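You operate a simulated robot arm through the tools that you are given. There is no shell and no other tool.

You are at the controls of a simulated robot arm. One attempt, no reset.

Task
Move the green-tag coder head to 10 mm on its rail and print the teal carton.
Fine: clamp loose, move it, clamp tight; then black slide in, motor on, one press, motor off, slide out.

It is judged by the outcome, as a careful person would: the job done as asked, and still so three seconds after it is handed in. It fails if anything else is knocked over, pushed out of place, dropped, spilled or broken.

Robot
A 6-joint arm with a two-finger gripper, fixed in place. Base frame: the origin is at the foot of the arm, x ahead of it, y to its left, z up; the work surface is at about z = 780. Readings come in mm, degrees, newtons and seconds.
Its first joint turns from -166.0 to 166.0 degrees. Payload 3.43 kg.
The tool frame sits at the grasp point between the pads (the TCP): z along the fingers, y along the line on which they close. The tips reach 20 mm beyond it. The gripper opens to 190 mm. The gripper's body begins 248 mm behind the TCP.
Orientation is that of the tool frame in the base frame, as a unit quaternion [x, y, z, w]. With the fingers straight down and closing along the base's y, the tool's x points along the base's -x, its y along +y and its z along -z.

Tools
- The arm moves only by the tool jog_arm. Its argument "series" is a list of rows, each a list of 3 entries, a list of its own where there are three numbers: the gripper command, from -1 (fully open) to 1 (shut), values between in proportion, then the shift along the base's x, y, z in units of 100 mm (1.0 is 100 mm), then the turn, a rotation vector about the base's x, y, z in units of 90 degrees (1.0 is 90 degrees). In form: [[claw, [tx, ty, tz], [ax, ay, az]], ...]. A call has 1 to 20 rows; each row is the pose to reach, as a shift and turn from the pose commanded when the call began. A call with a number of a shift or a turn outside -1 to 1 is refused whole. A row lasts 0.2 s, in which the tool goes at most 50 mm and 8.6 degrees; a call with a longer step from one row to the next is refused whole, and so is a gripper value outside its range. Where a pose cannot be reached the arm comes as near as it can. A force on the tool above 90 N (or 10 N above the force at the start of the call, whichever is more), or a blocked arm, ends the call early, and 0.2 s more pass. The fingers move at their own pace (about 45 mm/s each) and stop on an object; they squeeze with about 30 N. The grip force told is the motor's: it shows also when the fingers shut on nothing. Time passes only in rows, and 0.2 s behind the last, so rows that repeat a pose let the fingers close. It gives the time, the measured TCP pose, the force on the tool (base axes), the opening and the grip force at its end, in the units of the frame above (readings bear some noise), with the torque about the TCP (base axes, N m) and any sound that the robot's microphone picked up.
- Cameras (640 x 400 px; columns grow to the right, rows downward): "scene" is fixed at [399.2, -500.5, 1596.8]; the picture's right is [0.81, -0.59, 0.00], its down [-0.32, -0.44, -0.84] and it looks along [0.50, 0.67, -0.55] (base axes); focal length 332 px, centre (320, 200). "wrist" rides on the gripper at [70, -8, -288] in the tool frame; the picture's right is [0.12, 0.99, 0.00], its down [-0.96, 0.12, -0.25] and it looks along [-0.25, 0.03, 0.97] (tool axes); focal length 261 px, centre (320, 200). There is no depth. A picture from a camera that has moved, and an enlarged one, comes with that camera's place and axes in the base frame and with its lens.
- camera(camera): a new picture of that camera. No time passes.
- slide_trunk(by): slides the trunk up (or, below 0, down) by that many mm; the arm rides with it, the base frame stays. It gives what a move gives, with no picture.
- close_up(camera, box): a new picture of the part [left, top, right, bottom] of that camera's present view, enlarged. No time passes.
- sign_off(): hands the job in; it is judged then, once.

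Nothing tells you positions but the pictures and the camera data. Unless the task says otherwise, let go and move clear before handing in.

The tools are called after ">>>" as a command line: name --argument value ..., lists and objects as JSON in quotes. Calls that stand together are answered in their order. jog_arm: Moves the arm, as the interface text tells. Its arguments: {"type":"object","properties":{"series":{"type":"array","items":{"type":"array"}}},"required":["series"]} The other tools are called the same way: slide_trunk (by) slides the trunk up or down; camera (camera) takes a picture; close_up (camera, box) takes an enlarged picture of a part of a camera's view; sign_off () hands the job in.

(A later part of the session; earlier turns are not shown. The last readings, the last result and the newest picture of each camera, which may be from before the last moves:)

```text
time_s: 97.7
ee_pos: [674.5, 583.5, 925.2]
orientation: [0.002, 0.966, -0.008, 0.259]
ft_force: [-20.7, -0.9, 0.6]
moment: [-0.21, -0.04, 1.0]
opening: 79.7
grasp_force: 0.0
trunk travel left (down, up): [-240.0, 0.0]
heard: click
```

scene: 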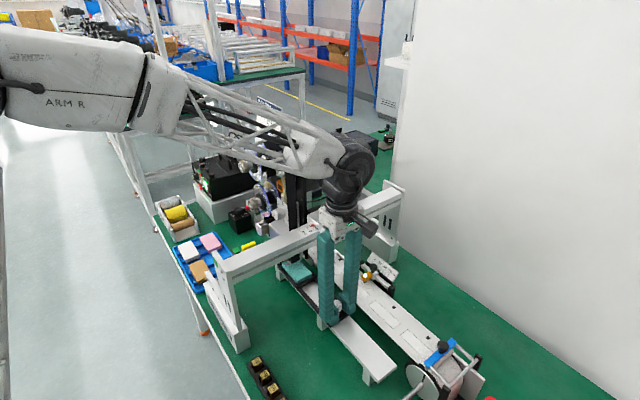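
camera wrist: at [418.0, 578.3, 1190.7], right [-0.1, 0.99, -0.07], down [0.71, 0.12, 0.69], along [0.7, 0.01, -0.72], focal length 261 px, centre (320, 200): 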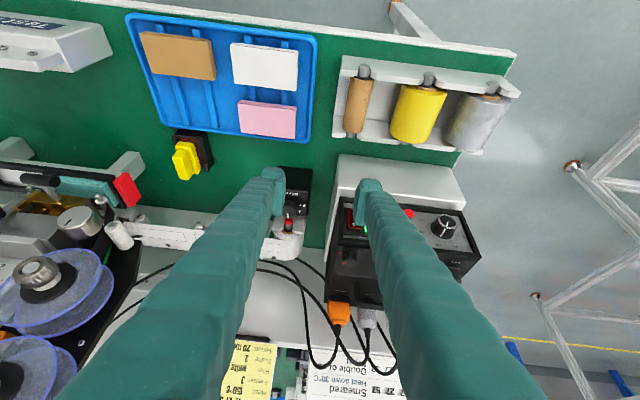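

A click was heard as the rocker took 20 N. I'll back away and check that MOTOR is on and HEAT is still on.

>>> jog_arm --series '[[0.158, [-0.1, 0, 0], [0, 0, 0]], [0.158, [-0.3, 0, 0.1], [0, 0, 0]], [0.158, [-0.6, 0, 0.4], [0, 0, 0]], [0.158, [-0.9, -0.2, 0.7], [0, 0, 0]], [0.158, [-1.0, -0.5, 0.9], [0, 0, 0]], [0.158, [-1.0, -0.8, 1.0], [0, 0, 0]], [0.158, [-1.0, -1.0, 1.0], [0, 0, 0]]]'

>>> camera --camera "wrist"

>>> close_up --camera "wrist" --box '[380, 120, 480, 200]'

>>> close_up --camera "scene" --box '[190, 140, 250, 200]'

```text
time_s: 99.3
ee_pos: [574.3, 482.4, 1024.5]
orientation: [0.002, 0.966, -0.007, 0.26]
ft_force: [0.3, 0.7, -1.0]
moment: [-0.07, 0.0, -0.04]
opening: 80.2
grasp_force: 0.1
trunk travel left (down, up): [-240.0, 0.0]
```

```text
taken
camera wrist: at [370.3, 478.3, 1238.4], right [-0.09, 0.99, -0.07], down [0.71, 0.12, 0.69], along [0.7, 0.01, -0.72], focal length 261 px, centre (320, 200)
```

wrist: 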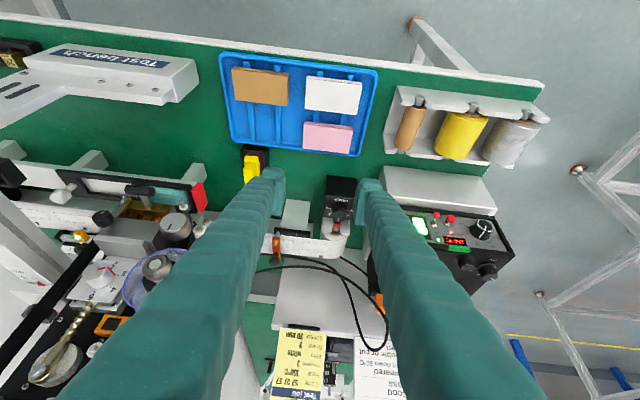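

```text
5.00 times, centred on (430, 160) of wrist
camera zoom: at [370.3, 478.3, 1238.4], right [-0.09, 0.99, -0.07], down [0.71, 0.12, 0.69], along [0.7, 0.01, -0.72], focal length 1303 px, centre (-230, 400)
```

zoom: 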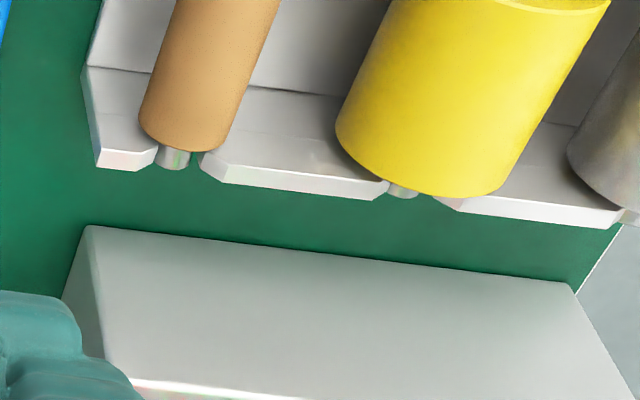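

```text
6.67 times, centred on (220, 170) of scene
camera zoom: at [399.2, -500.5, 1596.8], right [0.81, -0.59, 0.0], down [-0.32, -0.44, -0.84], along [0.5, 0.67, -0.55], focal length 2213 px, centre (987, 400)
```

zoom: 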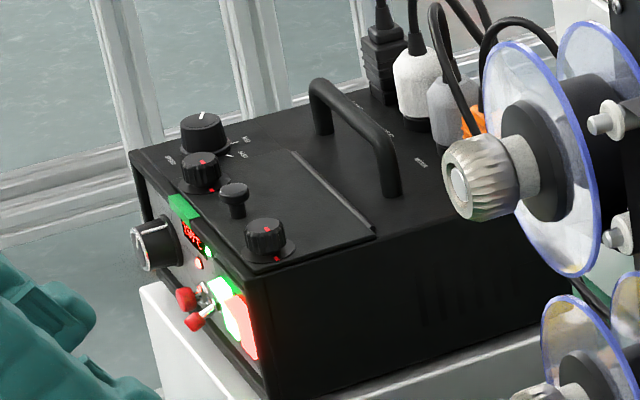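

The MOTOR rocker is now lit and HEAT is still green. Next I'll bring the tool vertical, close it, and go above the green button at about (595, 105, 1055) for the single press.

>>> jog_arm --series '[[0.158, [0, -0.1, 0.2], [0, 0.07, 0]], [0.158, [0, -0.2, 0.4], [0, 0.14, 0]], [0.158, [0, -0.3, 0.6], [0, 0.21, 0]], [0.158, [0, -0.5, 0.8], [0, 0.28, 0]], [0.158, [0.1, -0.7, 1.0], [0, 0.333, 0]]]'

>>> jog_arm --series '[[1, [0.0, -0.3, 0.1], [0, 0, 0.08]], [1, [0.0, -0.6, 0.2], [0, 0, 0.16]], [1, [0.1, -0.9, 0.25], [0, 0, 0.24]], [1, [0.15, -1.0, 0.25], [0, 0, 0.32]]]'

>>> jog_arm --series '[[1, [0, -0.3, 0], [0, 0, 0.08]], [1, [0, -0.6, 0], [0, 0, 0.16]], [1, [0, -0.9, 0], [0, 0, 0.24]], [1, [0, -1.0, 0], [0, 0, 0.32]]]'

>>> jog_arm --series '[[1, [0, -0.3, 0], [0, 0, 0.08]], [1, [0, -0.6, 0], [0, 0, 0.16]], [1, [0, -0.9, 0], [0, 0, 0.24]], [1, [0, -1.0, 0], [0, 0, 0.32]], [1, [0, -1.0, 0], [0, 0, 0.36]]]'

>>> camera --camera "wrist"

```text
time_s: 100.5
ee_pos: [583.4, 413.8, 1125.4]
orientation: [-0.001, 1.0, -0.008, 0.0]
ft_force: [-1.2, 1.0, -0.4]
moment: [-0.08, -0.14, -0.03]
opening: 80.1
grasp_force: 0.1
trunk travel left (down, up): [-240.0, 0.0]
```

```text
time_s: 101.5
ee_pos: [600.2, 312.8, 1152.0]
orientation: [-0.25, 0.968, -0.009, 0.003]
ft_force: [-0.5, 0.2, 1.9]
moment: [-0.04, 0.01, -0.02]
opening: 0.1
grasp_force: 8.4
trunk travel left (down, up): [-240.0, 0.0]
```

```text
time_s: 102.5
ee_pos: [599.6, 212.4, 1153.1]
orientation: [-0.483, 0.876, -0.007, 0.005]
ft_force: [0.4, 0.8, 0.3]
moment: [0.0, 0.02, -0.02]
opening: 0.1
grasp_force: 29.5
trunk travel left (down, up): [-240.0, 0.0]
```

```text
time_s: 103.7
ee_pos: [599.4, 111.9, 1149.2]
orientation: [0.707, -0.707, 0.005, -0.007]
ft_force: [-0.4, 0.2, 0.1]
moment: [0.0, -0.01, -0.03]
opening: 0.0
grasp_force: 30.0
trunk travel left (down, up): [-240.0, 0.0]
```

```text
taken
camera wrist: at [604.6, 40.8, 1437.4], right [-0.99, -0.12, -0.02], down [-0.12, 0.96, 0.25], along [-0.01, 0.25, -0.97], focal length 261 px, centre (320, 200)
```

wrist: 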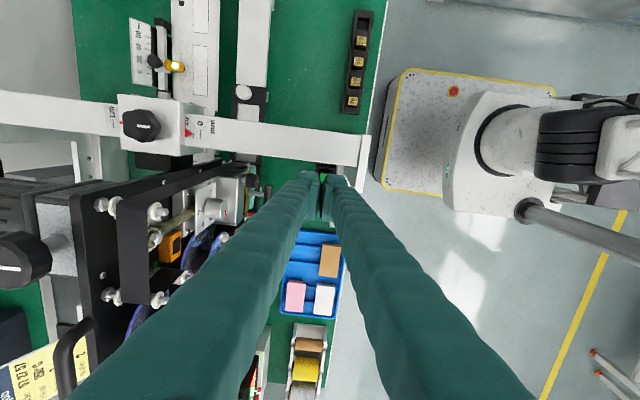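

>>> close_up --camera "wrist" --box '[280, 130, 380, 210]'

>>> close_up --camera "scene" --box '[210, 210, 310, 280]'

>>> close_up --camera "wrist" --box '[120, 160, 290, 300]'

```text
5.00 times, centred on (330, 170) of wrist
camera zoom: at [604.6, 40.8, 1437.4], right [-0.99, -0.12, -0.02], down [-0.12, 0.96, 0.25], along [-0.01, 0.25, -0.97], focal length 1303 px, centre (270, 350)
```

zoom: 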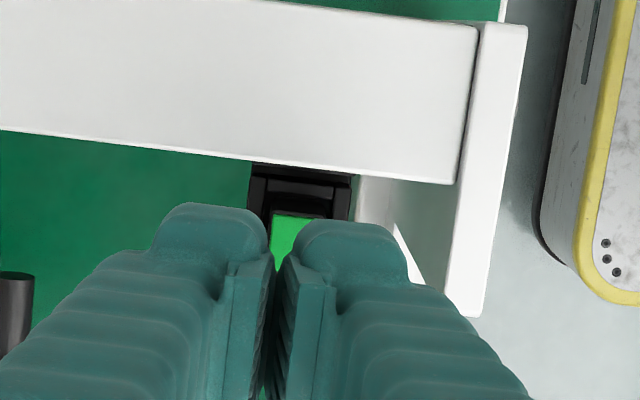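

```text
5.71 times, centred on (260, 245) of scene
camera zoom: at [399.2, -500.5, 1596.8], right [0.81, -0.59, 0.0], down [-0.32, -0.44, -0.84], along [0.5, 0.67, -0.55], focal length 1897 px, centre (663, -57)
```

zoom: 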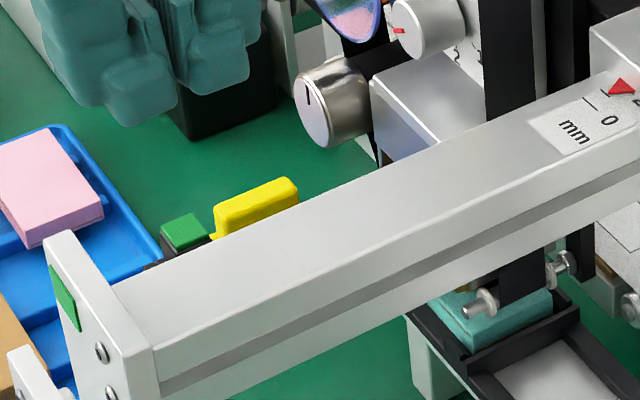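

```text
2.86 times, centred on (205, 230) of wrist
camera zoom: at [604.6, 40.8, 1437.4], right [-0.99, -0.12, -0.02], down [-0.12, 0.96, 0.25], along [-0.01, 0.25, -0.97], focal length 745 px, centre (649, 114)
```

zoom: 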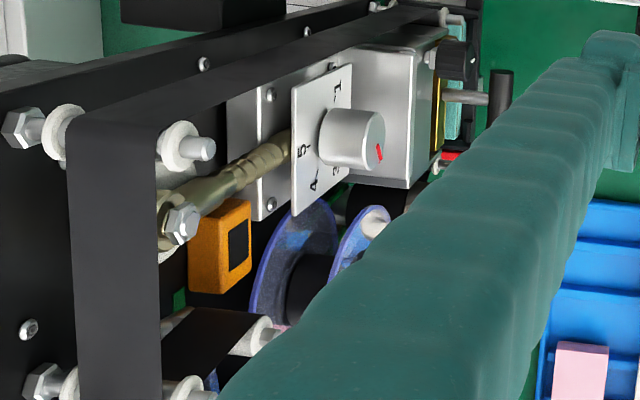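

The closed fingertips are over the green cap; the cap centre is about (597, 106, 1055) and the beam edge is at y≈83. I'll shift 4 mm away from the beam and descend to just above the cap.

>>> jog_arm --series '[[1, [0, 0.04, -0.2], [0, 0, 0]], [1, [0, 0.04, -0.45], [0, 0, 0]], [1, [0, 0.04, -0.62], [0, 0, 0]], [1, [0, 0.04, -0.62], [0, 0, 0]]]'

>>> close_up --camera "scene" --box '[210, 210, 310, 280]'

>>> close_up --camera "wrist" --box '[280, 130, 380, 210]'

```text
time_s: 104.7
ee_pos: [599.5, 116.7, 1088.1]
orientation: [-0.707, 0.707, -0.005, 0.006]
ft_force: [0.4, 0.4, -0.5]
moment: [-0.03, -0.01, -0.03]
opening: 0.0
grasp_force: 30.2
trunk travel left (down, up): [-240.0, 0.0]
```

```text
5.71 times, centred on (260, 245) of scene
camera zoom: at [399.2, -500.5, 1596.8], right [0.81, -0.59, 0.0], down [-0.32, -0.44, -0.84], along [0.5, 0.67, -0.55], focal length 1897 px, centre (663, -57)
```

zoom: 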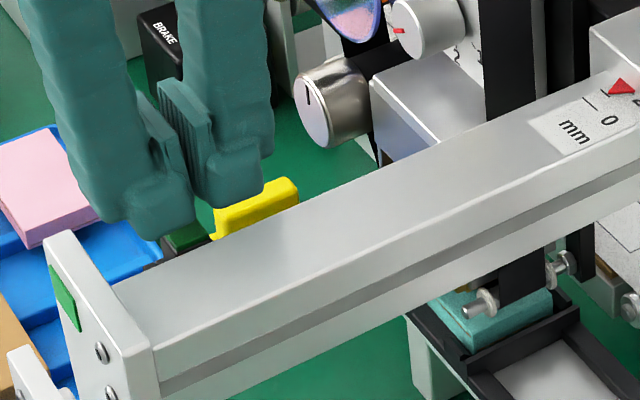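

```text
5.00 times, centred on (330, 170) of wrist
camera zoom: at [605.0, 44.8, 1375.0], right [-0.99, -0.12, -0.02], down [-0.12, 0.96, 0.25], along [-0.01, 0.25, -0.97], focal length 1303 px, centre (270, 350)
```

zoom: 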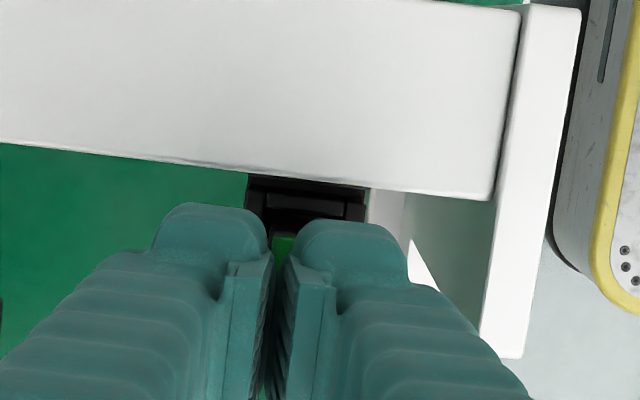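

>>> jog_arm --series '[[1, [-0.015, 0, -0.06], [0, 0, 0]], [1, [-0.015, 0, -0.1], [0, 0, 0]], [1, [-0.015, 0, -0.12], [0, 0, 0]], [1, [-0.015, 0, -0.14], [0, 0, 0]]]'

```text
time_s: 105.7
ee_pos: [598.3, 116.2, 1076.7]
orientation: [-0.707, 0.707, -0.005, 0.008]
ft_force: [-1.8, 0.7, 34.4]
moment: [-0.22, 0.49, -0.05]
opening: 0.0
grasp_force: 30.2
trunk travel left (down, up): [-240.0, 0.0]
```

Contact at tip height ≈1057 with 34 N but no click yet. I'll check visually what is being touched before pressing more.

>>> close_up --camera "scene" --box '[220, 230, 270, 265]'

>>> close_up --camera "wrist" --box '[305, 155, 355, 190]'

```text
11.43 times, centred on (245, 248) of scene
camera zoom: at [399.2, -500.5, 1596.8], right [0.81, -0.59, 0.0], down [-0.32, -0.44, -0.84], along [0.5, 0.67, -0.55], focal length 3794 px, centre (1177, -343)
```

zoom: 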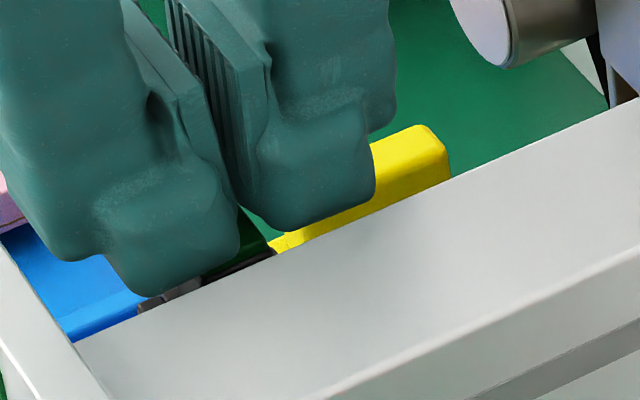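

```text
11.43 times, centred on (330, 172) of wrist
camera zoom: at [602.1, 44.9, 1364.2], right [-0.99, -0.12, -0.02], down [-0.12, 0.96, 0.25], along [-0.01, 0.25, -0.97], focal length 2979 px, centre (206, 514)
```

zoom: 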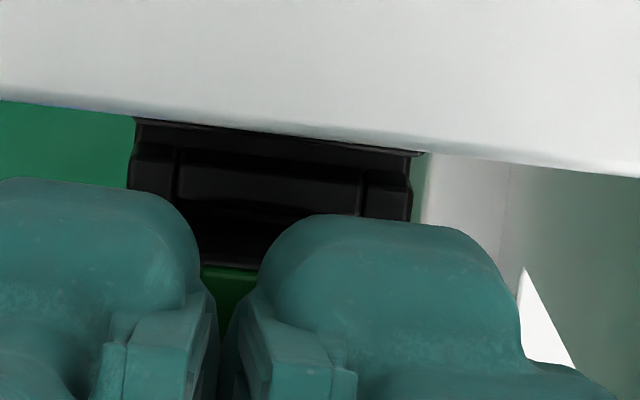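

It is the cap under the fingers. I'll press down further in small steps, listening for the click.

>>> jog_arm --series '[[1, [0, 0, -0.02], [0, 0, 0]], [1, [0, 0, -0.03], [0, 0, 0]]]'

```text
time_s: 106.3
ee_pos: [599.5, 117.3, 1074.8]
orientation: [-0.707, 0.707, -0.007, 0.009]
ft_force: [-3.5, 1.3, 82.1]
moment: [-0.56, 0.92, -0.01]
opening: 0.0
grasp_force: 30.4
trunk travel left (down, up): [-240.0, 0.0]
```

That is rigid — 82 N without movement — so I'll back off right away and inspect this device from close up before anything else.

>>> jog_arm --series '[[1, [0, 0, 0.1], [0, 0, 0]], [1, [0, 0.1, 0.4], [0, 0, 0]], [1, [0, 0.4, 0.8], [0, 0, 0]], [1, [0, 0.8, 1.0], [0, 0, 0]], [1, [0, 1.0, 1.0], [0, 0, 0]]]'

>>> camera --camera "wrist"

>>> close_up --camera "scene" --box '[220, 235, 260, 265]'

```text
time_s: 107.5
ee_pos: [598.9, 218.2, 1172.8]
orientation: [-0.707, 0.707, -0.004, 0.007]
ft_force: [0.3, 0.3, 0.5]
moment: [0.08, -0.04, -0.04]
opening: 0.0
grasp_force: 29.6
trunk travel left (down, up): [-240.0, 0.0]
```

```text
taken
camera wrist: at [602.6, 146.1, 1458.8], right [-0.99, -0.12, -0.02], down [-0.12, 0.96, 0.25], along [-0.01, 0.25, -0.97], focal length 261 px, centre (320, 200)
```

wrist: 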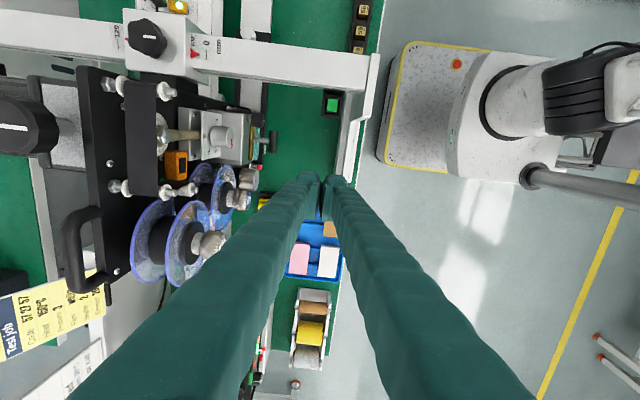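

```text
13.33 times, centred on (240, 250) of scene
camera zoom: at [399.2, -500.5, 1596.8], right [0.81, -0.59, 0.0], down [-0.32, -0.44, -0.84], along [0.5, 0.67, -0.55], focal length 4426 px, centre (1387, -467)
```

zoom: 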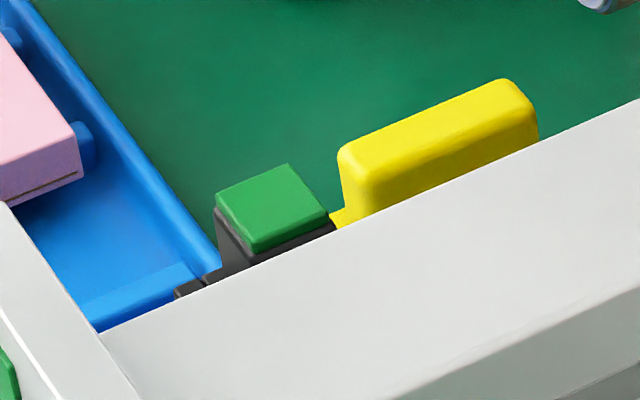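

>>> close_up --camera "wrist" --box '[305, 80, 365, 125]'

>>> close_up --camera "wrist" --box '[150, 60, 300, 180]'

```text
8.89 times, centred on (335, 102) of wrist
camera zoom: at [602.6, 146.1, 1458.8], right [-0.99, -0.12, -0.02], down [-0.12, 0.96, 0.25], along [-0.01, 0.25, -0.97], focal length 2317 px, centre (187, 1067)
```

zoom: 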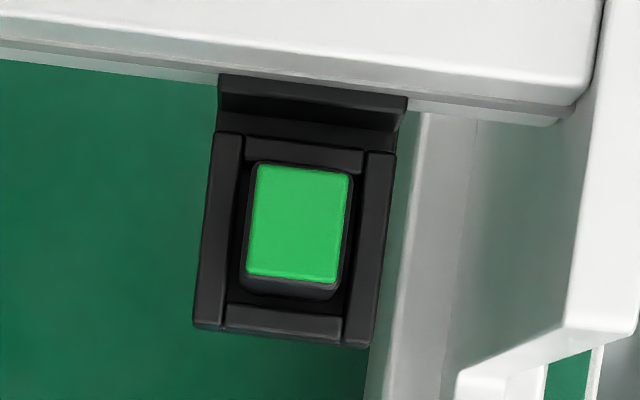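

```text
3.33 times, centred on (225, 120) of wrist
camera zoom: at [602.6, 146.1, 1458.8], right [-0.99, -0.12, -0.02], down [-0.12, 0.96, 0.25], along [-0.01, 0.25, -0.97], focal length 869 px, centre (637, 467)
```

zoom: 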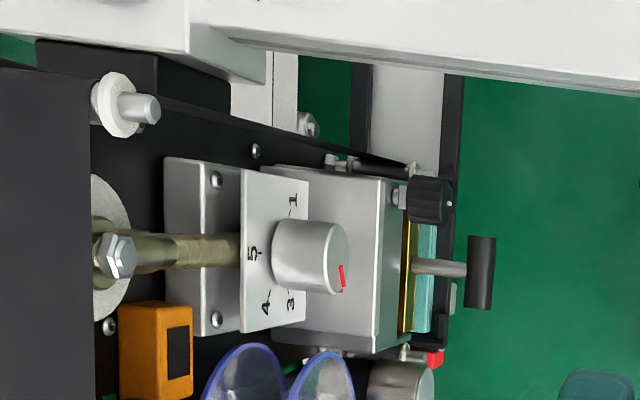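

The green cap didn't give, so I want a low-angle view of it before deciding what the "press" control really is. I'll tilt the camera toward it from the left side.

>>> jog_arm --series '[[1, [0, 0.1, 0], [-0.08, 0, 0]], [1, [0, 0.25, 0], [-0.16, 0, 0]], [1, [0, 0.4, -0.1], [-0.24, 0, 0]], [1, [0, 0.55, -0.25], [-0.32, 0, 0]], [1, [0, 0.7, -0.4], [-0.4, 0, 0]], [1, [0, 0.85, -0.6], [-0.48, 0, 0]], [1, [0, 1.0, -0.8], [-0.55, 0, 0]]]'

>>> camera --camera "wrist"

```text
time_s: 109.1
ee_pos: [599.7, 316.3, 1092.0]
orientation: [0.644, -0.641, 0.3, 0.29]
ft_force: [-0.5, -1.0, 1.3]
moment: [0.22, -0.06, 0.08]
opening: 0.1
grasp_force: 30.3
trunk travel left (down, up): [-240.0, 0.0]
```

```text
taken
camera wrist: at [603.7, 488.6, 1332.4], right [-0.99, -0.09, 0.08], down [-0.12, 0.81, -0.57], along [-0.01, -0.58, -0.82], focal length 261 px, centre (320, 200)
```

wrist: 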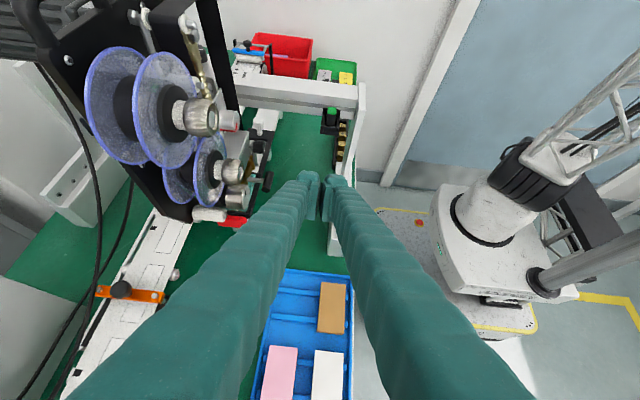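

>>> close_up --camera "wrist" --box '[300, 90, 370, 140]'

>>> close_up --camera "wrist" --box '[190, 110, 300, 230]'

>>> close_up --camera "wrist" --box '[200, 60, 370, 200]'

```text
8.00 times, centred on (335, 115) of wrist
camera zoom: at [603.7, 488.6, 1332.4], right [-0.99, -0.09, 0.08], down [-0.12, 0.81, -0.57], along [-0.01, -0.58, -0.82], focal length 2085 px, centre (200, 880)
```

zoom: 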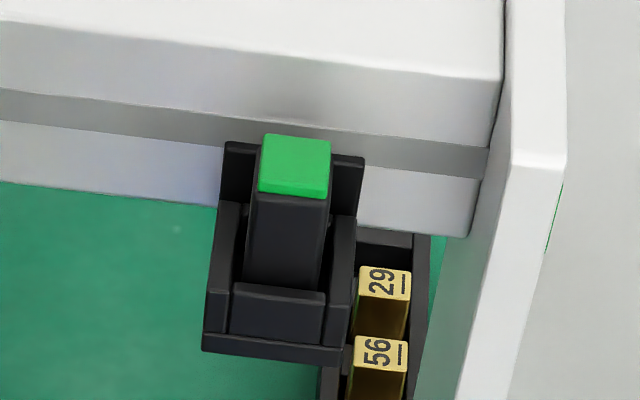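

```text
3.33 times, centred on (245, 170) of wrist
camera zoom: at [603.7, 488.6, 1332.4], right [-0.99, -0.09, 0.08], down [-0.12, 0.81, -0.57], along [-0.01, -0.58, -0.82], focal length 869 px, centre (570, 300)
```

zoom: 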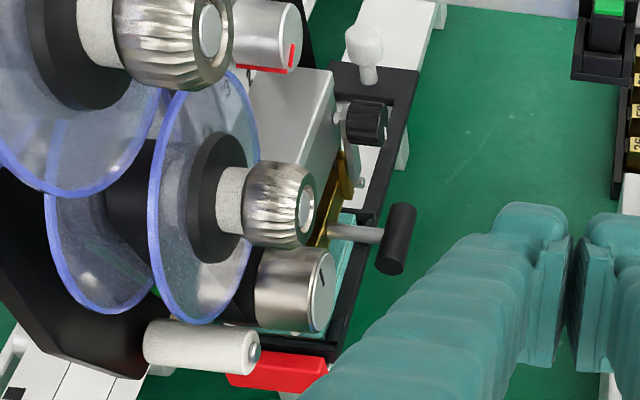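

```text
2.86 times, centred on (285, 130) of wrist
camera zoom: at [603.7, 488.6, 1332.4], right [-0.99, -0.09, 0.08], down [-0.12, 0.81, -0.57], along [-0.01, -0.58, -0.82], focal length 745 px, centre (420, 400)
```

zoom: 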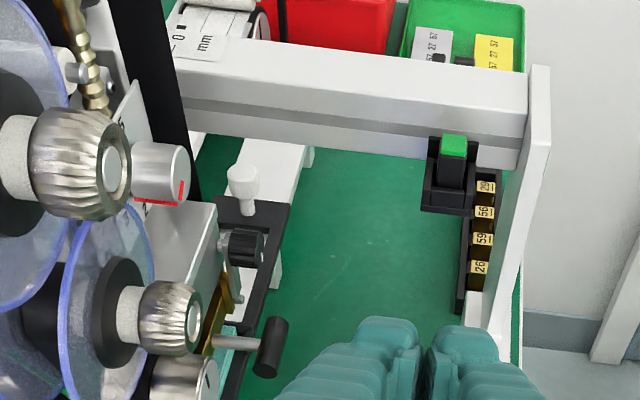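

Now it's clear: the green-topped thing is just a loose block seated in a holder on the beam (and still seated), not a button. The HAND-mode trigger must be the red TEST push button on the panel, at about (692, 716, 912). I'll re-orient the tool and return to the panel.

>>> jog_arm --series '[[1, [0, 0.05, 0.1], [0.08, 0, 0]], [1, [0, 0.1, 0.2], [0.16, 0, 0]], [1, [0, 0.15, 0.3], [0.24, 0, 0]], [1, [0, 0.2, 0.4], [0.32, 0, 0]], [1, [0, 0.25, 0.5], [0.4, 0, 0]], [1, [0, 0.3, 0.5], [0.48, 0, 0]], [1, [0, 0.35, 0.5], [0.55, 0, 0]]]'

>>> jog_arm --series '[[1, [0, 0.1, 0], [0, 0, -0.09]], [1, [0, 0.2, 0], [0, 0, -0.18]], [1, [0, 0.3, 0], [0, 0, -0.27]], [1, [0, 0.4, 0], [0, 0, -0.36]], [1, [0, 0.5, 0], [0, 0, -0.45]], [1, [0, 0.6, 0], [0, 0, -0.54]], [1, [0, 0.7, 0], [0, 0, -0.63]], [1, [0, 0.8, 0], [0, 0, -0.72]], [1, [0, 0.9, 0], [0, 0, -0.81]], [1, [0, 1.0, 0], [0, 0, -0.9]], [1, [0, 1.0, 0], [0, 0, -0.99]], [1, [0, 1.0, 0], [0, 0, -1.0]]]'

>>> jog_arm --series '[[-0.263, [-0.05, 0.2, 0], [0, -0.08, 0]], [-0.263, [-0.1, 0.4, 0], [0, -0.16, 0]], [-0.263, [-0.15, 0.6, 0], [0, -0.24, 0]], [-0.263, [-0.2, 0.8, 0], [0, -0.32, 0]], [-0.263, [-0.25, 1.0, 0], [0, -0.333, 0]], [-0.263, [-0.25, 1.0, 0], [0, -0.333, 0]], [-0.263, [-0.25, 1.0, 0], [0, -0.333, 0]], [-0.263, [-0.25, 1.0, 0], [0, -0.333, 0]]]'

>>> camera --camera "wrist"

```text
time_s: 110.7
ee_pos: [598.8, 351.9, 1142.2]
orientation: [-0.707, 0.707, -0.005, 0.007]
ft_force: [-0.4, 1.6, -0.9]
moment: [-0.17, 0.0, -0.01]
opening: 0.0
grasp_force: 30.1
trunk travel left (down, up): [-240.0, 0.0]
```

```text
time_s: 113.3
ee_pos: [599.6, 452.1, 1141.4]
orientation: [0.001, 1.0, -0.008, 0.0]
ft_force: [0.1, -0.5, -0.6]
moment: [0.0, -0.02, 0.01]
opening: 0.0
grasp_force: 29.8
trunk travel left (down, up): [-240.0, 0.0]
```

```text
time_s: 115.1
ee_pos: [574.0, 552.0, 1141.4]
orientation: [0.002, 0.966, -0.008, 0.26]
ft_force: [-0.2, 0.4, 0.0]
moment: [0.02, 0.0, 0.03]
opening: 120.1
grasp_force: 0.0
trunk travel left (down, up): [-240.0, 0.0]
```

```text
taken
camera wrist: at [369.1, 547.7, 1354.5], right [-0.1, 0.99, -0.07], down [0.71, 0.12, 0.7], along [0.7, 0.01, -0.72], focal length 261 px, centre (320, 200)
```

wrist: 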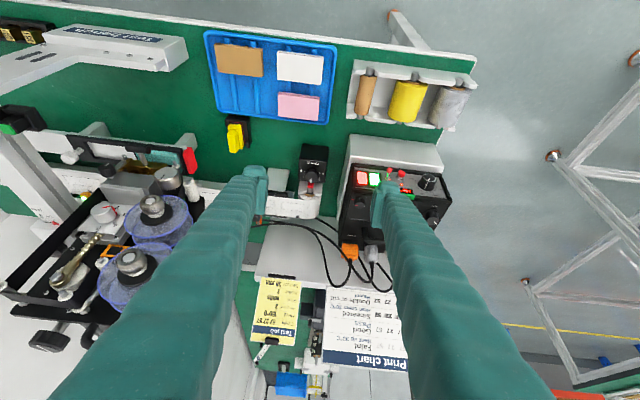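

>>> close_up --camera "wrist" --box '[345, 155, 445, 215]'

>>> close_up --camera "wrist" --box '[385, 160, 425, 190]'

>>> close_up --camera "wrist" --box '[0, 100, 220, 300]'

```text
6.40 times, centred on (395, 185) of wrist
camera zoom: at [369.1, 547.7, 1354.5], right [-0.1, 0.99, -0.07], down [0.71, 0.12, 0.7], along [0.7, 0.01, -0.72], focal length 1668 px, centre (-160, 296)
```

zoom: 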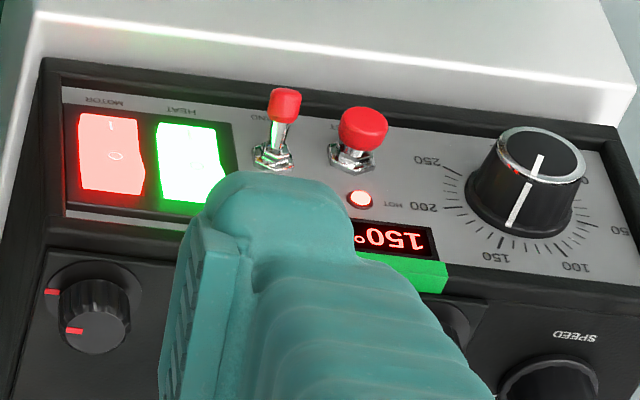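

```text
13.33 times, centred on (405, 175) of wrist
camera zoom: at [369.1, 547.7, 1354.5], right [-0.1, 0.99, -0.07], down [0.71, 0.12, 0.7], along [0.7, 0.01, -0.72], focal length 3475 px, centre (-813, 533)
```

zoom: 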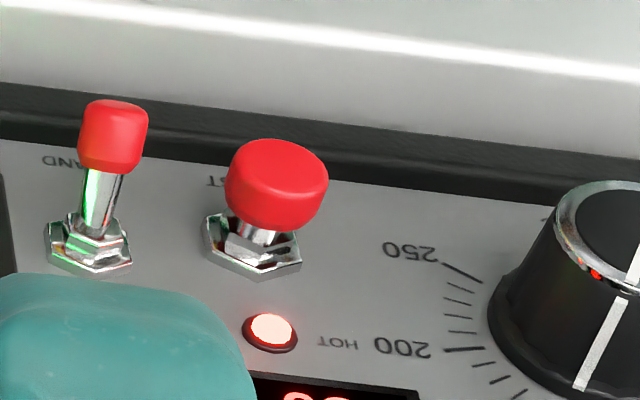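

```text
2.00 times, centred on (110, 200) of wrist
camera zoom: at [369.1, 547.7, 1354.5], right [-0.1, 0.99, -0.07], down [0.71, 0.12, 0.7], along [0.7, 0.01, -0.72], focal length 521 px, centre (740, 200)
```

zoom: 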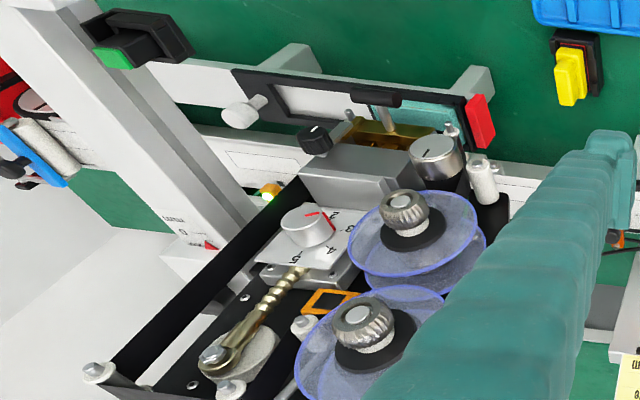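

The TEST cap is at about (693, 716.5, 910), with the toggle at y≈689. I'll line up the left finger with it (opening 120 mm so the other finger stays off the box).

>>> jog_arm --series '[[-0.263, [0.1, 0.3, -0.2], [0, 0, 0]], [-0.263, [0.2, 0.6, -0.5], [0, 0, 0]], [-0.263, [0.3, 0.8, -0.85], [0, 0, 0]], [-0.263, [0.36, 0.92, -1.0], [0, 0, 0]], [-0.263, [0.36, 0.92, -1.0], [0, 0, 0]]]'

>>> camera --camera "wrist"

>>> close_up --camera "wrist" --box '[330, 150, 450, 230]'

```text
time_s: 116.3
ee_pos: [610.1, 644.0, 1039.8]
orientation: [0.002, 0.966, -0.009, 0.259]
ft_force: [0.1, 0.3, 0.1]
moment: [-0.02, -0.03, -0.01]
opening: 120.0
grasp_force: 0.1
trunk travel left (down, up): [-240.0, 0.0]
```

```text
taken
camera wrist: at [406.0, 640.3, 1254.1], right [-0.1, 0.99, -0.07], down [0.71, 0.12, 0.69], along [0.7, 0.01, -0.72], focal length 261 px, centre (320, 200)
```

wrist: 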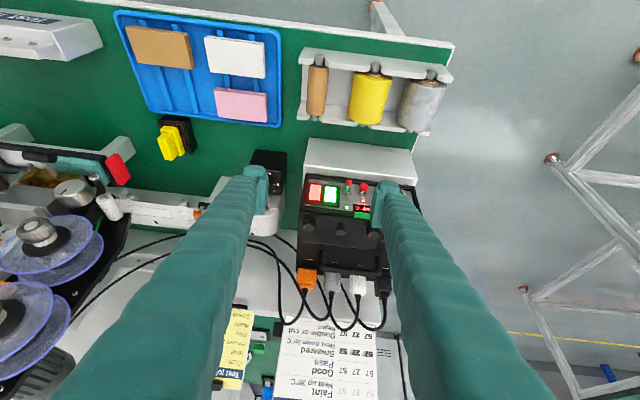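

```text
5.00 times, centred on (390, 190) of wrist
camera zoom: at [406.0, 640.3, 1254.1], right [-0.1, 0.99, -0.07], down [0.71, 0.12, 0.69], along [0.7, 0.01, -0.72], focal length 1303 px, centre (-30, 250)
```

zoom: 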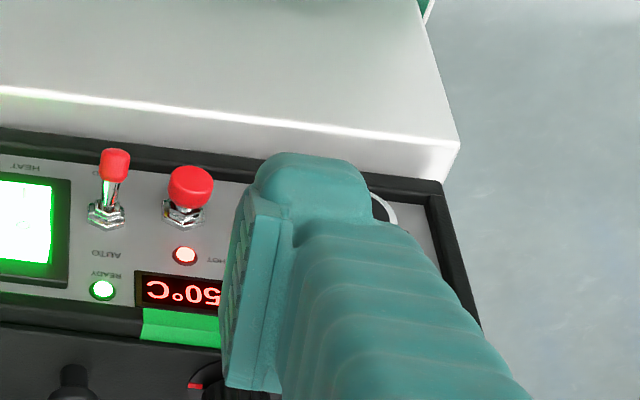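

>>> jog_arm --series '[[-0.263, [0, 0, -0.4], [0, 0, 0]], [-0.263, [0, 0, -0.8], [0, 0, 0]], [-0.263, [0.1, 0, -1.0], [0, 0, 0]]]'

>>> jog_arm --series '[[-0.263, [0.1, 0, -0.1], [0, 0, 0]], [-0.263, [0.25, 0.0, -0.22], [0, 0, 0]], [-0.263, [0.3, 0.0, -0.225], [0, 0, 0]], [-0.263, [0.3, 0.0, -0.225], [0, 0, 0]]]'

>>> close_up --camera "wrist" --box '[330, 150, 450, 230]'

>>> close_up --camera "scene" --box '[180, 140, 240, 200]'

```text
time_s: 117.1
ee_pos: [621.3, 643.7, 941.4]
orientation: [0.002, 0.966, -0.008, 0.26]
ft_force: [-0.4, 0.0, 0.4]
moment: [0.04, 0.0, 0.0]
opening: 119.7
grasp_force: 0.1
trunk travel left (down, up): [-240.0, 0.0]
```

```text
time_s: 118.1
ee_pos: [650.3, 643.6, 918.3]
orientation: [0.002, 0.966, -0.007, 0.26]
ft_force: [0.2, 0.7, -0.6]
moment: [0.0, -0.03, -0.02]
opening: 120.0
grasp_force: 0.0
trunk travel left (down, up): [-240.0, 0.0]
```

```text
5.00 times, centred on (390, 190) of wrist
camera zoom: at [445.5, 639.5, 1132.2], right [-0.09, 0.99, -0.07], down [0.71, 0.12, 0.69], along [0.7, 0.01, -0.72], focal length 1303 px, centre (-30, 250)
```

zoom: 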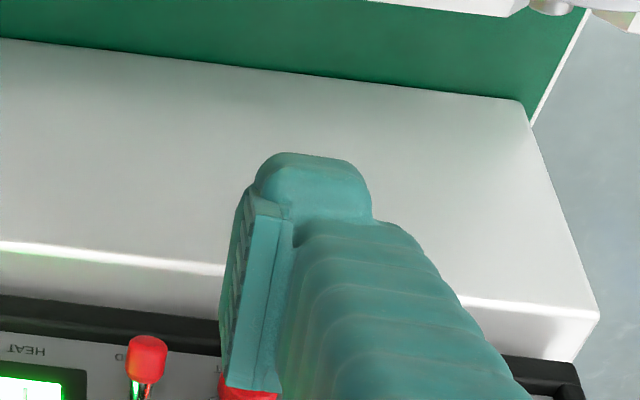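

```text
6.67 times, centred on (210, 170) of scene
camera zoom: at [399.2, -500.5, 1596.8], right [0.81, -0.59, 0.0], down [-0.32, -0.44, -0.84], along [0.5, 0.67, -0.55], focal length 2213 px, centre (1053, 400)
```

zoom: 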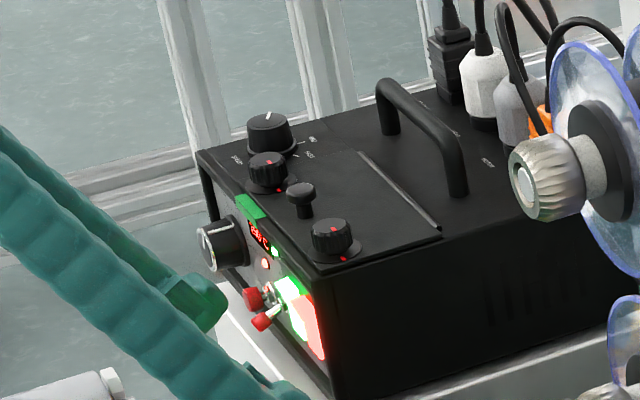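

>>> jog_arm --series '[[-0.263, [0.05, 0.0, -0.01], [0, 0, 0]], [-0.263, [0.1, 0.0, -0.01], [0, 0, 0]], [-0.263, [0.12, 0.0, -0.01], [0, 0, 0]], [-0.263, [0.12, 0.0, -0.01], [0, 0, 0]]]'

>>> close_up --camera "wrist" --box '[330, 150, 450, 230]'

>>> close_up --camera "scene" --box '[195, 160, 235, 195]'

```text
time_s: 119.1
ee_pos: [662.5, 643.3, 917.5]
orientation: [0.003, 0.966, -0.008, 0.259]
ft_force: [1.1, -0.3, -0.8]
moment: [0.01, 0.0, 0.01]
opening: 119.9
grasp_force: 0.0
trunk travel left (down, up): [-240.0, 0.0]
```

```text
5.00 times, centred on (390, 190) of wrist
camera zoom: at [457.3, 639.3, 1131.1], right [-0.09, 0.99, -0.07], down [0.71, 0.12, 0.69], along [0.7, 0.01, -0.72], focal length 1303 px, centre (-30, 250)
```

zoom: 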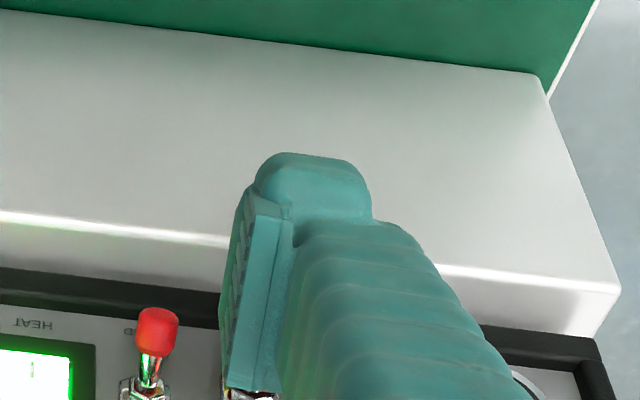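

```text
11.43 times, centred on (215, 178) of scene
camera zoom: at [399.2, -500.5, 1596.8], right [0.81, -0.59, 0.0], down [-0.32, -0.44, -0.84], along [0.5, 0.67, -0.55], focal length 3794 px, centre (1520, 457)
```

zoom: 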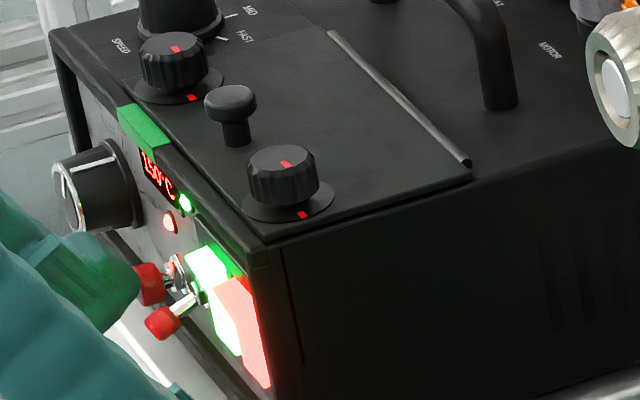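

>>> jog_arm --series '[[-0.263, [0.02, 0.0, 0], [0, 0, 0]], [-0.263, [0.04, 0.0, 0], [0, 0, 0]], [-0.263, [0.05, 0.0, 0], [0, 0, 0]]]'

```text
time_s: 119.9
ee_pos: [666.6, 643.9, 919.0]
orientation: [0.002, 0.966, -0.008, 0.259]
ft_force: [-1.1, 0.5, -0.7]
moment: [-0.04, -0.01, 0.07]
opening: 120.1
grasp_force: 0.0
trunk travel left (down, up): [-240.0, 0.0]
```

>>> jog_arm --series '[[-0.263, [0.02, 0.0, -0.01], [0, 0, 0]], [-0.263, [0.03, 0.0, -0.01], [0, 0, 0]], [-0.263, [0.03, 0.0, -0.01], [0, 0, 0]]]'

```text
time_s: 120.7
ee_pos: [669.3, 643.2, 917.3]
orientation: [0.002, 0.966, -0.007, 0.259]
ft_force: [-2.2, 0.4, 0.2]
moment: [0.04, -0.01, 0.2]
opening: 120.1
grasp_force: 0.1
trunk travel left (down, up): [-240.0, 0.0]
heard: click
```

A click was heard with light force — TEST has been pressed once. I'll back straight off and wait for the print stroke.

>>> jog_arm --series '[[-0.263, [-0.1, 0, 0], [0, 0, 0]], [-0.263, [-0.3, 0, 0.1], [0, 0, 0]], [-0.263, [-0.5, 0, 0.4], [0, 0, 0]], [-0.263, [-0.6, 0, 0.7], [0, 0, 0]], [-0.263, [-0.6, 0, 0.9], [0, 0, 0]], [-0.263, [-0.6, 0, 0.9], [0, 0, 0]], [-0.263, [-0.6, 0, 0.9], [0, 0, 0]]]'

>>> camera --camera "wrist"

>>> close_up --camera "scene" --box '[240, 130, 360, 290]'

```text
time_s: 122.3
ee_pos: [608.9, 643.4, 1007.6]
orientation: [0.002, 0.966, -0.008, 0.26]
ft_force: [-0.1, 0.5, -0.5]
moment: [0.01, -0.03, 0.01]
opening: 120.1
grasp_force: 0.1
trunk travel left (down, up): [-240.0, 0.0]
```

```text
taken
camera wrist: at [404.7, 639.8, 1220.8], right [-0.09, 0.99, -0.07], down [0.71, 0.12, 0.69], along [0.7, 0.01, -0.72], focal length 261 px, centre (320, 200)
```

wrist: 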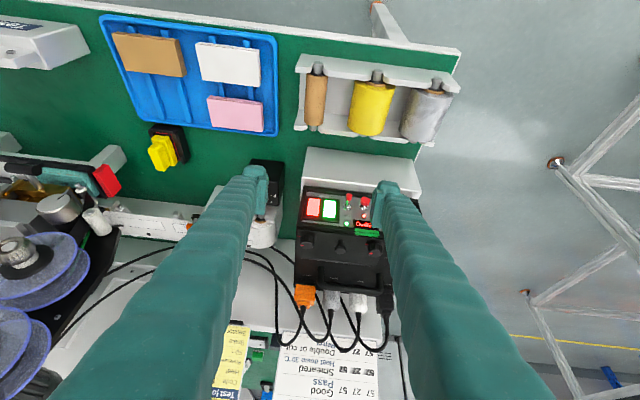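

```text
2.50 times, centred on (300, 210) of scene
camera zoom: at [399.2, -500.5, 1596.8], right [0.81, -0.59, 0.0], down [-0.32, -0.44, -0.84], along [0.5, 0.67, -0.55], focal length 830 px, centre (370, 175)
```

zoom: 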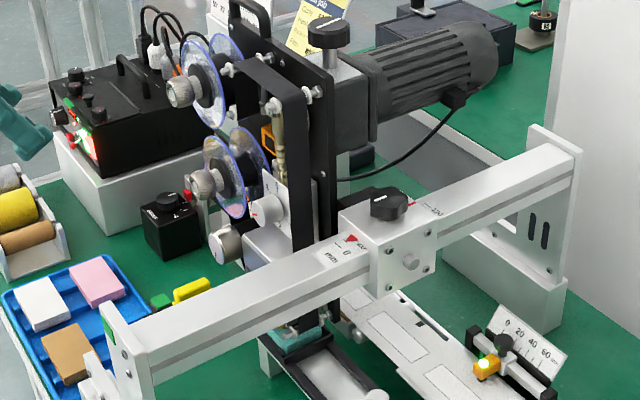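

>>> close_up --camera "wrist" --box '[0, 140, 130, 240]'

>>> close_up --camera "scene" --box '[285, 240, 335, 280]'

>>> close_up --camera "wrist" --box '[300, 180, 400, 250]'

```text
4.00 times, centred on (65, 190) of wrist
camera zoom: at [404.7, 639.8, 1220.8], right [-0.09, 0.99, -0.07], down [0.71, 0.12, 0.69], along [0.7, 0.01, -0.72], focal length 1043 px, centre (1340, 240)
```

zoom: 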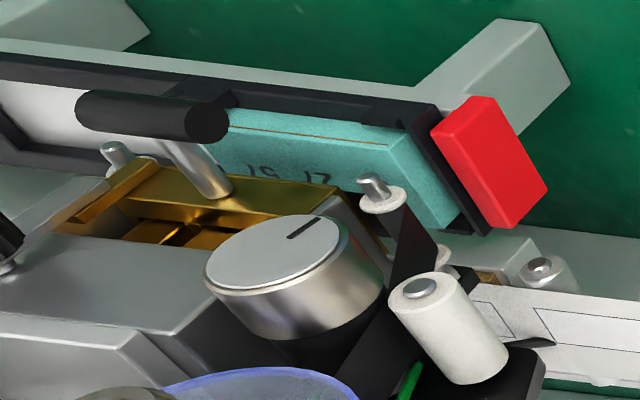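

```text
10.00 times, centred on (310, 260) of scene
camera zoom: at [399.2, -500.5, 1596.8], right [0.81, -0.59, 0.0], down [-0.32, -0.44, -0.84], along [0.5, 0.67, -0.55], focal length 3320 px, centre (420, -400)
```

zoom: 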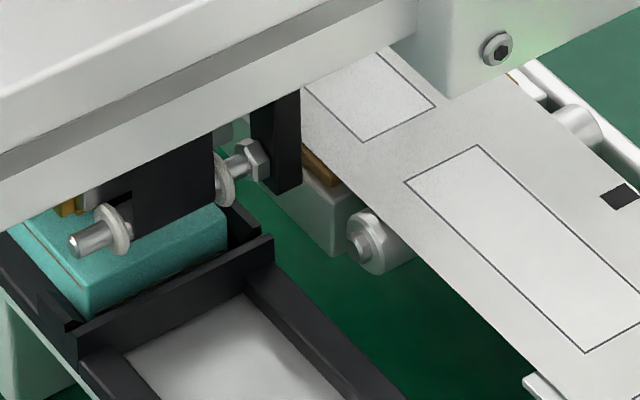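

```text
5.71 times, centred on (350, 215) of wrist
camera zoom: at [404.7, 639.8, 1220.8], right [-0.09, 0.99, -0.07], down [0.71, 0.12, 0.69], along [0.7, 0.01, -0.72], focal length 1489 px, centre (149, 114)
```

zoom: 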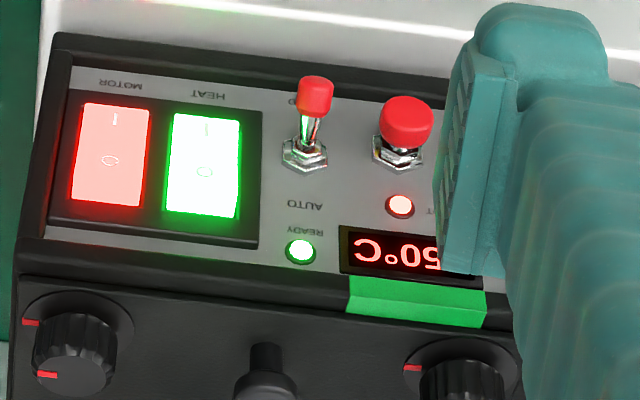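

The carton now shows the printed code ("57 27…"), so TEST was the print press. Next, motor off: I'll line up with the MOTOR rocker's "O" half at about (698–703, 634.5, 940).

>>> jog_arm --series '[[-0.263, [0, -0.4, 0], [0, 0, 0]], [-0.263, [0, -0.809, 0], [0, 0, 0]], [-0.263, [0.1, -0.809, -0.3], [0, 0, 0]], [-0.263, [0.3, -0.809, -0.6], [0, 0, 0]], [-0.263, [0.4, -0.809, -0.62], [0, 0, 0]], [-0.263, [0.4, -0.809, -0.62], [0, 0, 0]]]'

>>> close_up --camera "wrist" --box '[340, 150, 460, 230]'

>>> close_up --camera "scene" --box '[190, 140, 250, 200]'

```text
time_s: 123.7
ee_pos: [649.8, 562.3, 945.1]
orientation: [0.002, 0.966, -0.008, 0.26]
ft_force: [-0.3, -0.1, -0.3]
moment: [-0.02, 0.01, -0.01]
opening: 119.9
grasp_force: 0.1
trunk travel left (down, up): [-240.0, 0.0]
```

```text
5.00 times, centred on (400, 190) of wrist
camera zoom: at [445.2, 557.7, 1158.3], right [-0.1, 0.99, -0.07], down [0.71, 0.12, 0.69], along [0.7, 0.01, -0.72], focal length 1303 px, centre (-80, 250)
```

zoom: 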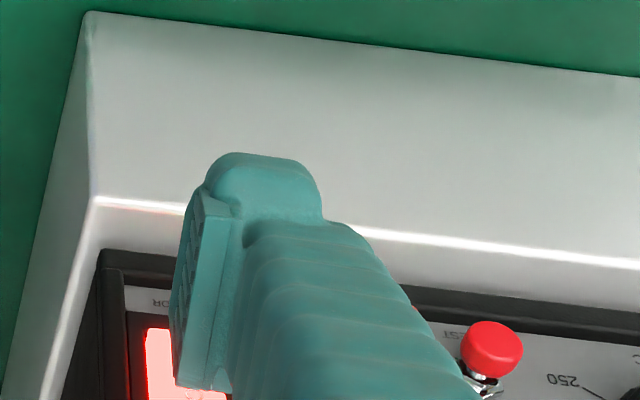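

```text
6.67 times, centred on (220, 170) of scene
camera zoom: at [399.2, -500.5, 1596.8], right [0.81, -0.59, 0.0], down [-0.32, -0.44, -0.84], along [0.5, 0.67, -0.55], focal length 2213 px, centre (987, 400)
```

zoom: 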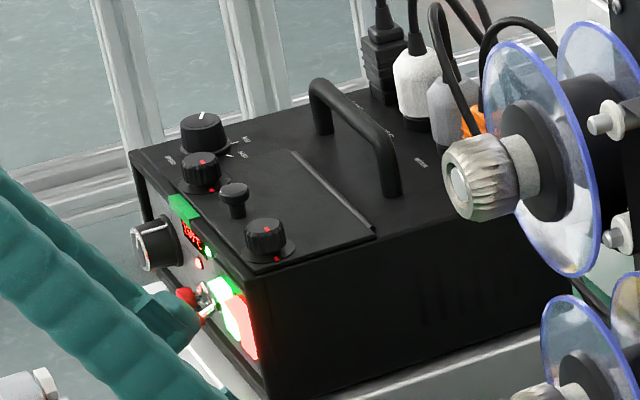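

>>> jog_arm --series '[[-0.263, [0.08, 0.0, 0], [0, 0, 0]], [-0.263, [0.14, 0.0, 0], [0, 0, 0]], [-0.263, [0.18, 0.0, 0], [0, 0, 0]], [-0.263, [0.2, 0.0, 0], [0, 0, 0]], [-0.263, [0.2, 0.0, 0], [0, 0, 0]]]'

```text
time_s: 124.9
ee_pos: [669.4, 563.1, 944.9]
orientation: [0.002, 0.966, -0.008, 0.259]
ft_force: [-0.1, -0.2, -0.4]
moment: [0.02, -0.02, 0.01]
opening: 120.0
grasp_force: 0.0
trunk travel left (down, up): [-240.0, 0.0]
```

>>> jog_arm --series '[[-0.263, [0.02, 0.0, 0], [0, 0, 0]], [-0.263, [0.04, 0.0, 0], [0, 0, 0]], [-0.263, [0.04, 0.0, 0], [0, 0, 0]]]'

```text
time_s: 125.7
ee_pos: [674.3, 562.5, 945.5]
orientation: [0.002, 0.966, -0.007, 0.26]
ft_force: [0.7, 0.0, 0.6]
moment: [-0.01, 0.02, 0.0]
opening: 119.9
grasp_force: 0.2
trunk travel left (down, up): [-240.0, 0.0]
heard: click
```

A click was heard. I'll back away and check the lamps.

>>> jog_arm --series '[[-0.263, [-0.1, 0, 0], [0, 0, 0]], [-0.263, [-0.3, 0, 0.1], [0, 0, 0]], [-0.263, [-0.6, 0, 0.4], [0, 0, 0]], [-0.263, [-0.9, -0.2, 0.7], [0, 0, 0]], [-0.263, [-1.0, -0.5, 0.9], [0, 0, 0]], [-0.263, [-1.0, -0.8, 1.0], [0, 0, 0]], [-0.263, [-1.0, -1.0, 1.0], [0, 0, 0]]]'

>>> camera --camera "wrist"

>>> close_up --camera "scene" --box '[190, 140, 250, 200]'

```text
time_s: 127.3
ee_pos: [572.8, 462.3, 1044.4]
orientation: [0.002, 0.966, -0.008, 0.26]
ft_force: [-0.3, 0.3, -0.6]
moment: [-0.05, 0.0, -0.06]
opening: 120.0
grasp_force: 0.1
trunk travel left (down, up): [-240.0, 0.0]
```

```text
taken
camera wrist: at [368.9, 458.5, 1257.0], right [-0.1, 0.99, -0.07], down [0.71, 0.12, 0.7], along [0.7, 0.01, -0.72], focal length 261 px, centre (320, 200)
```

wrist: 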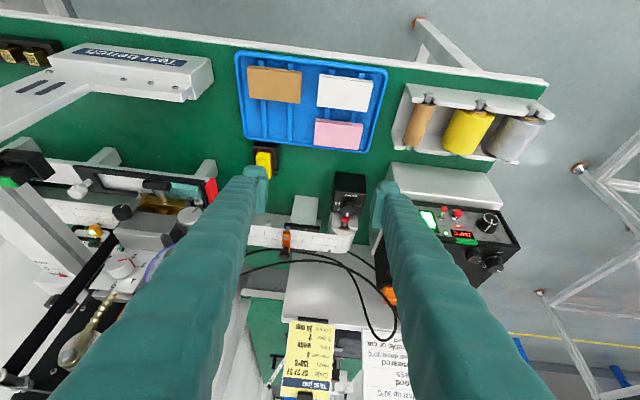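

```text
6.67 times, centred on (220, 170) of scene
camera zoom: at [399.2, -500.5, 1596.8], right [0.81, -0.59, 0.0], down [-0.32, -0.44, -0.84], along [0.5, 0.67, -0.55], focal length 2213 px, centre (987, 400)
```

zoom: 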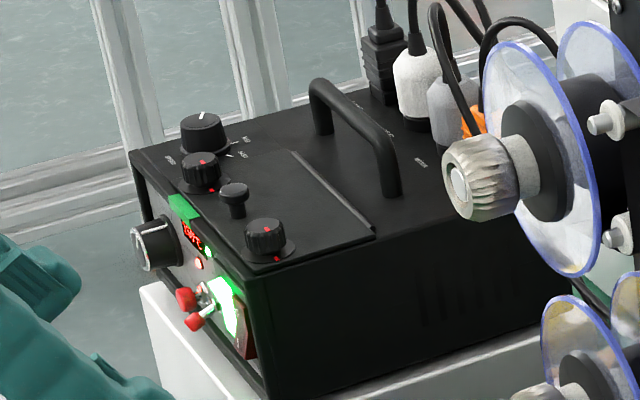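

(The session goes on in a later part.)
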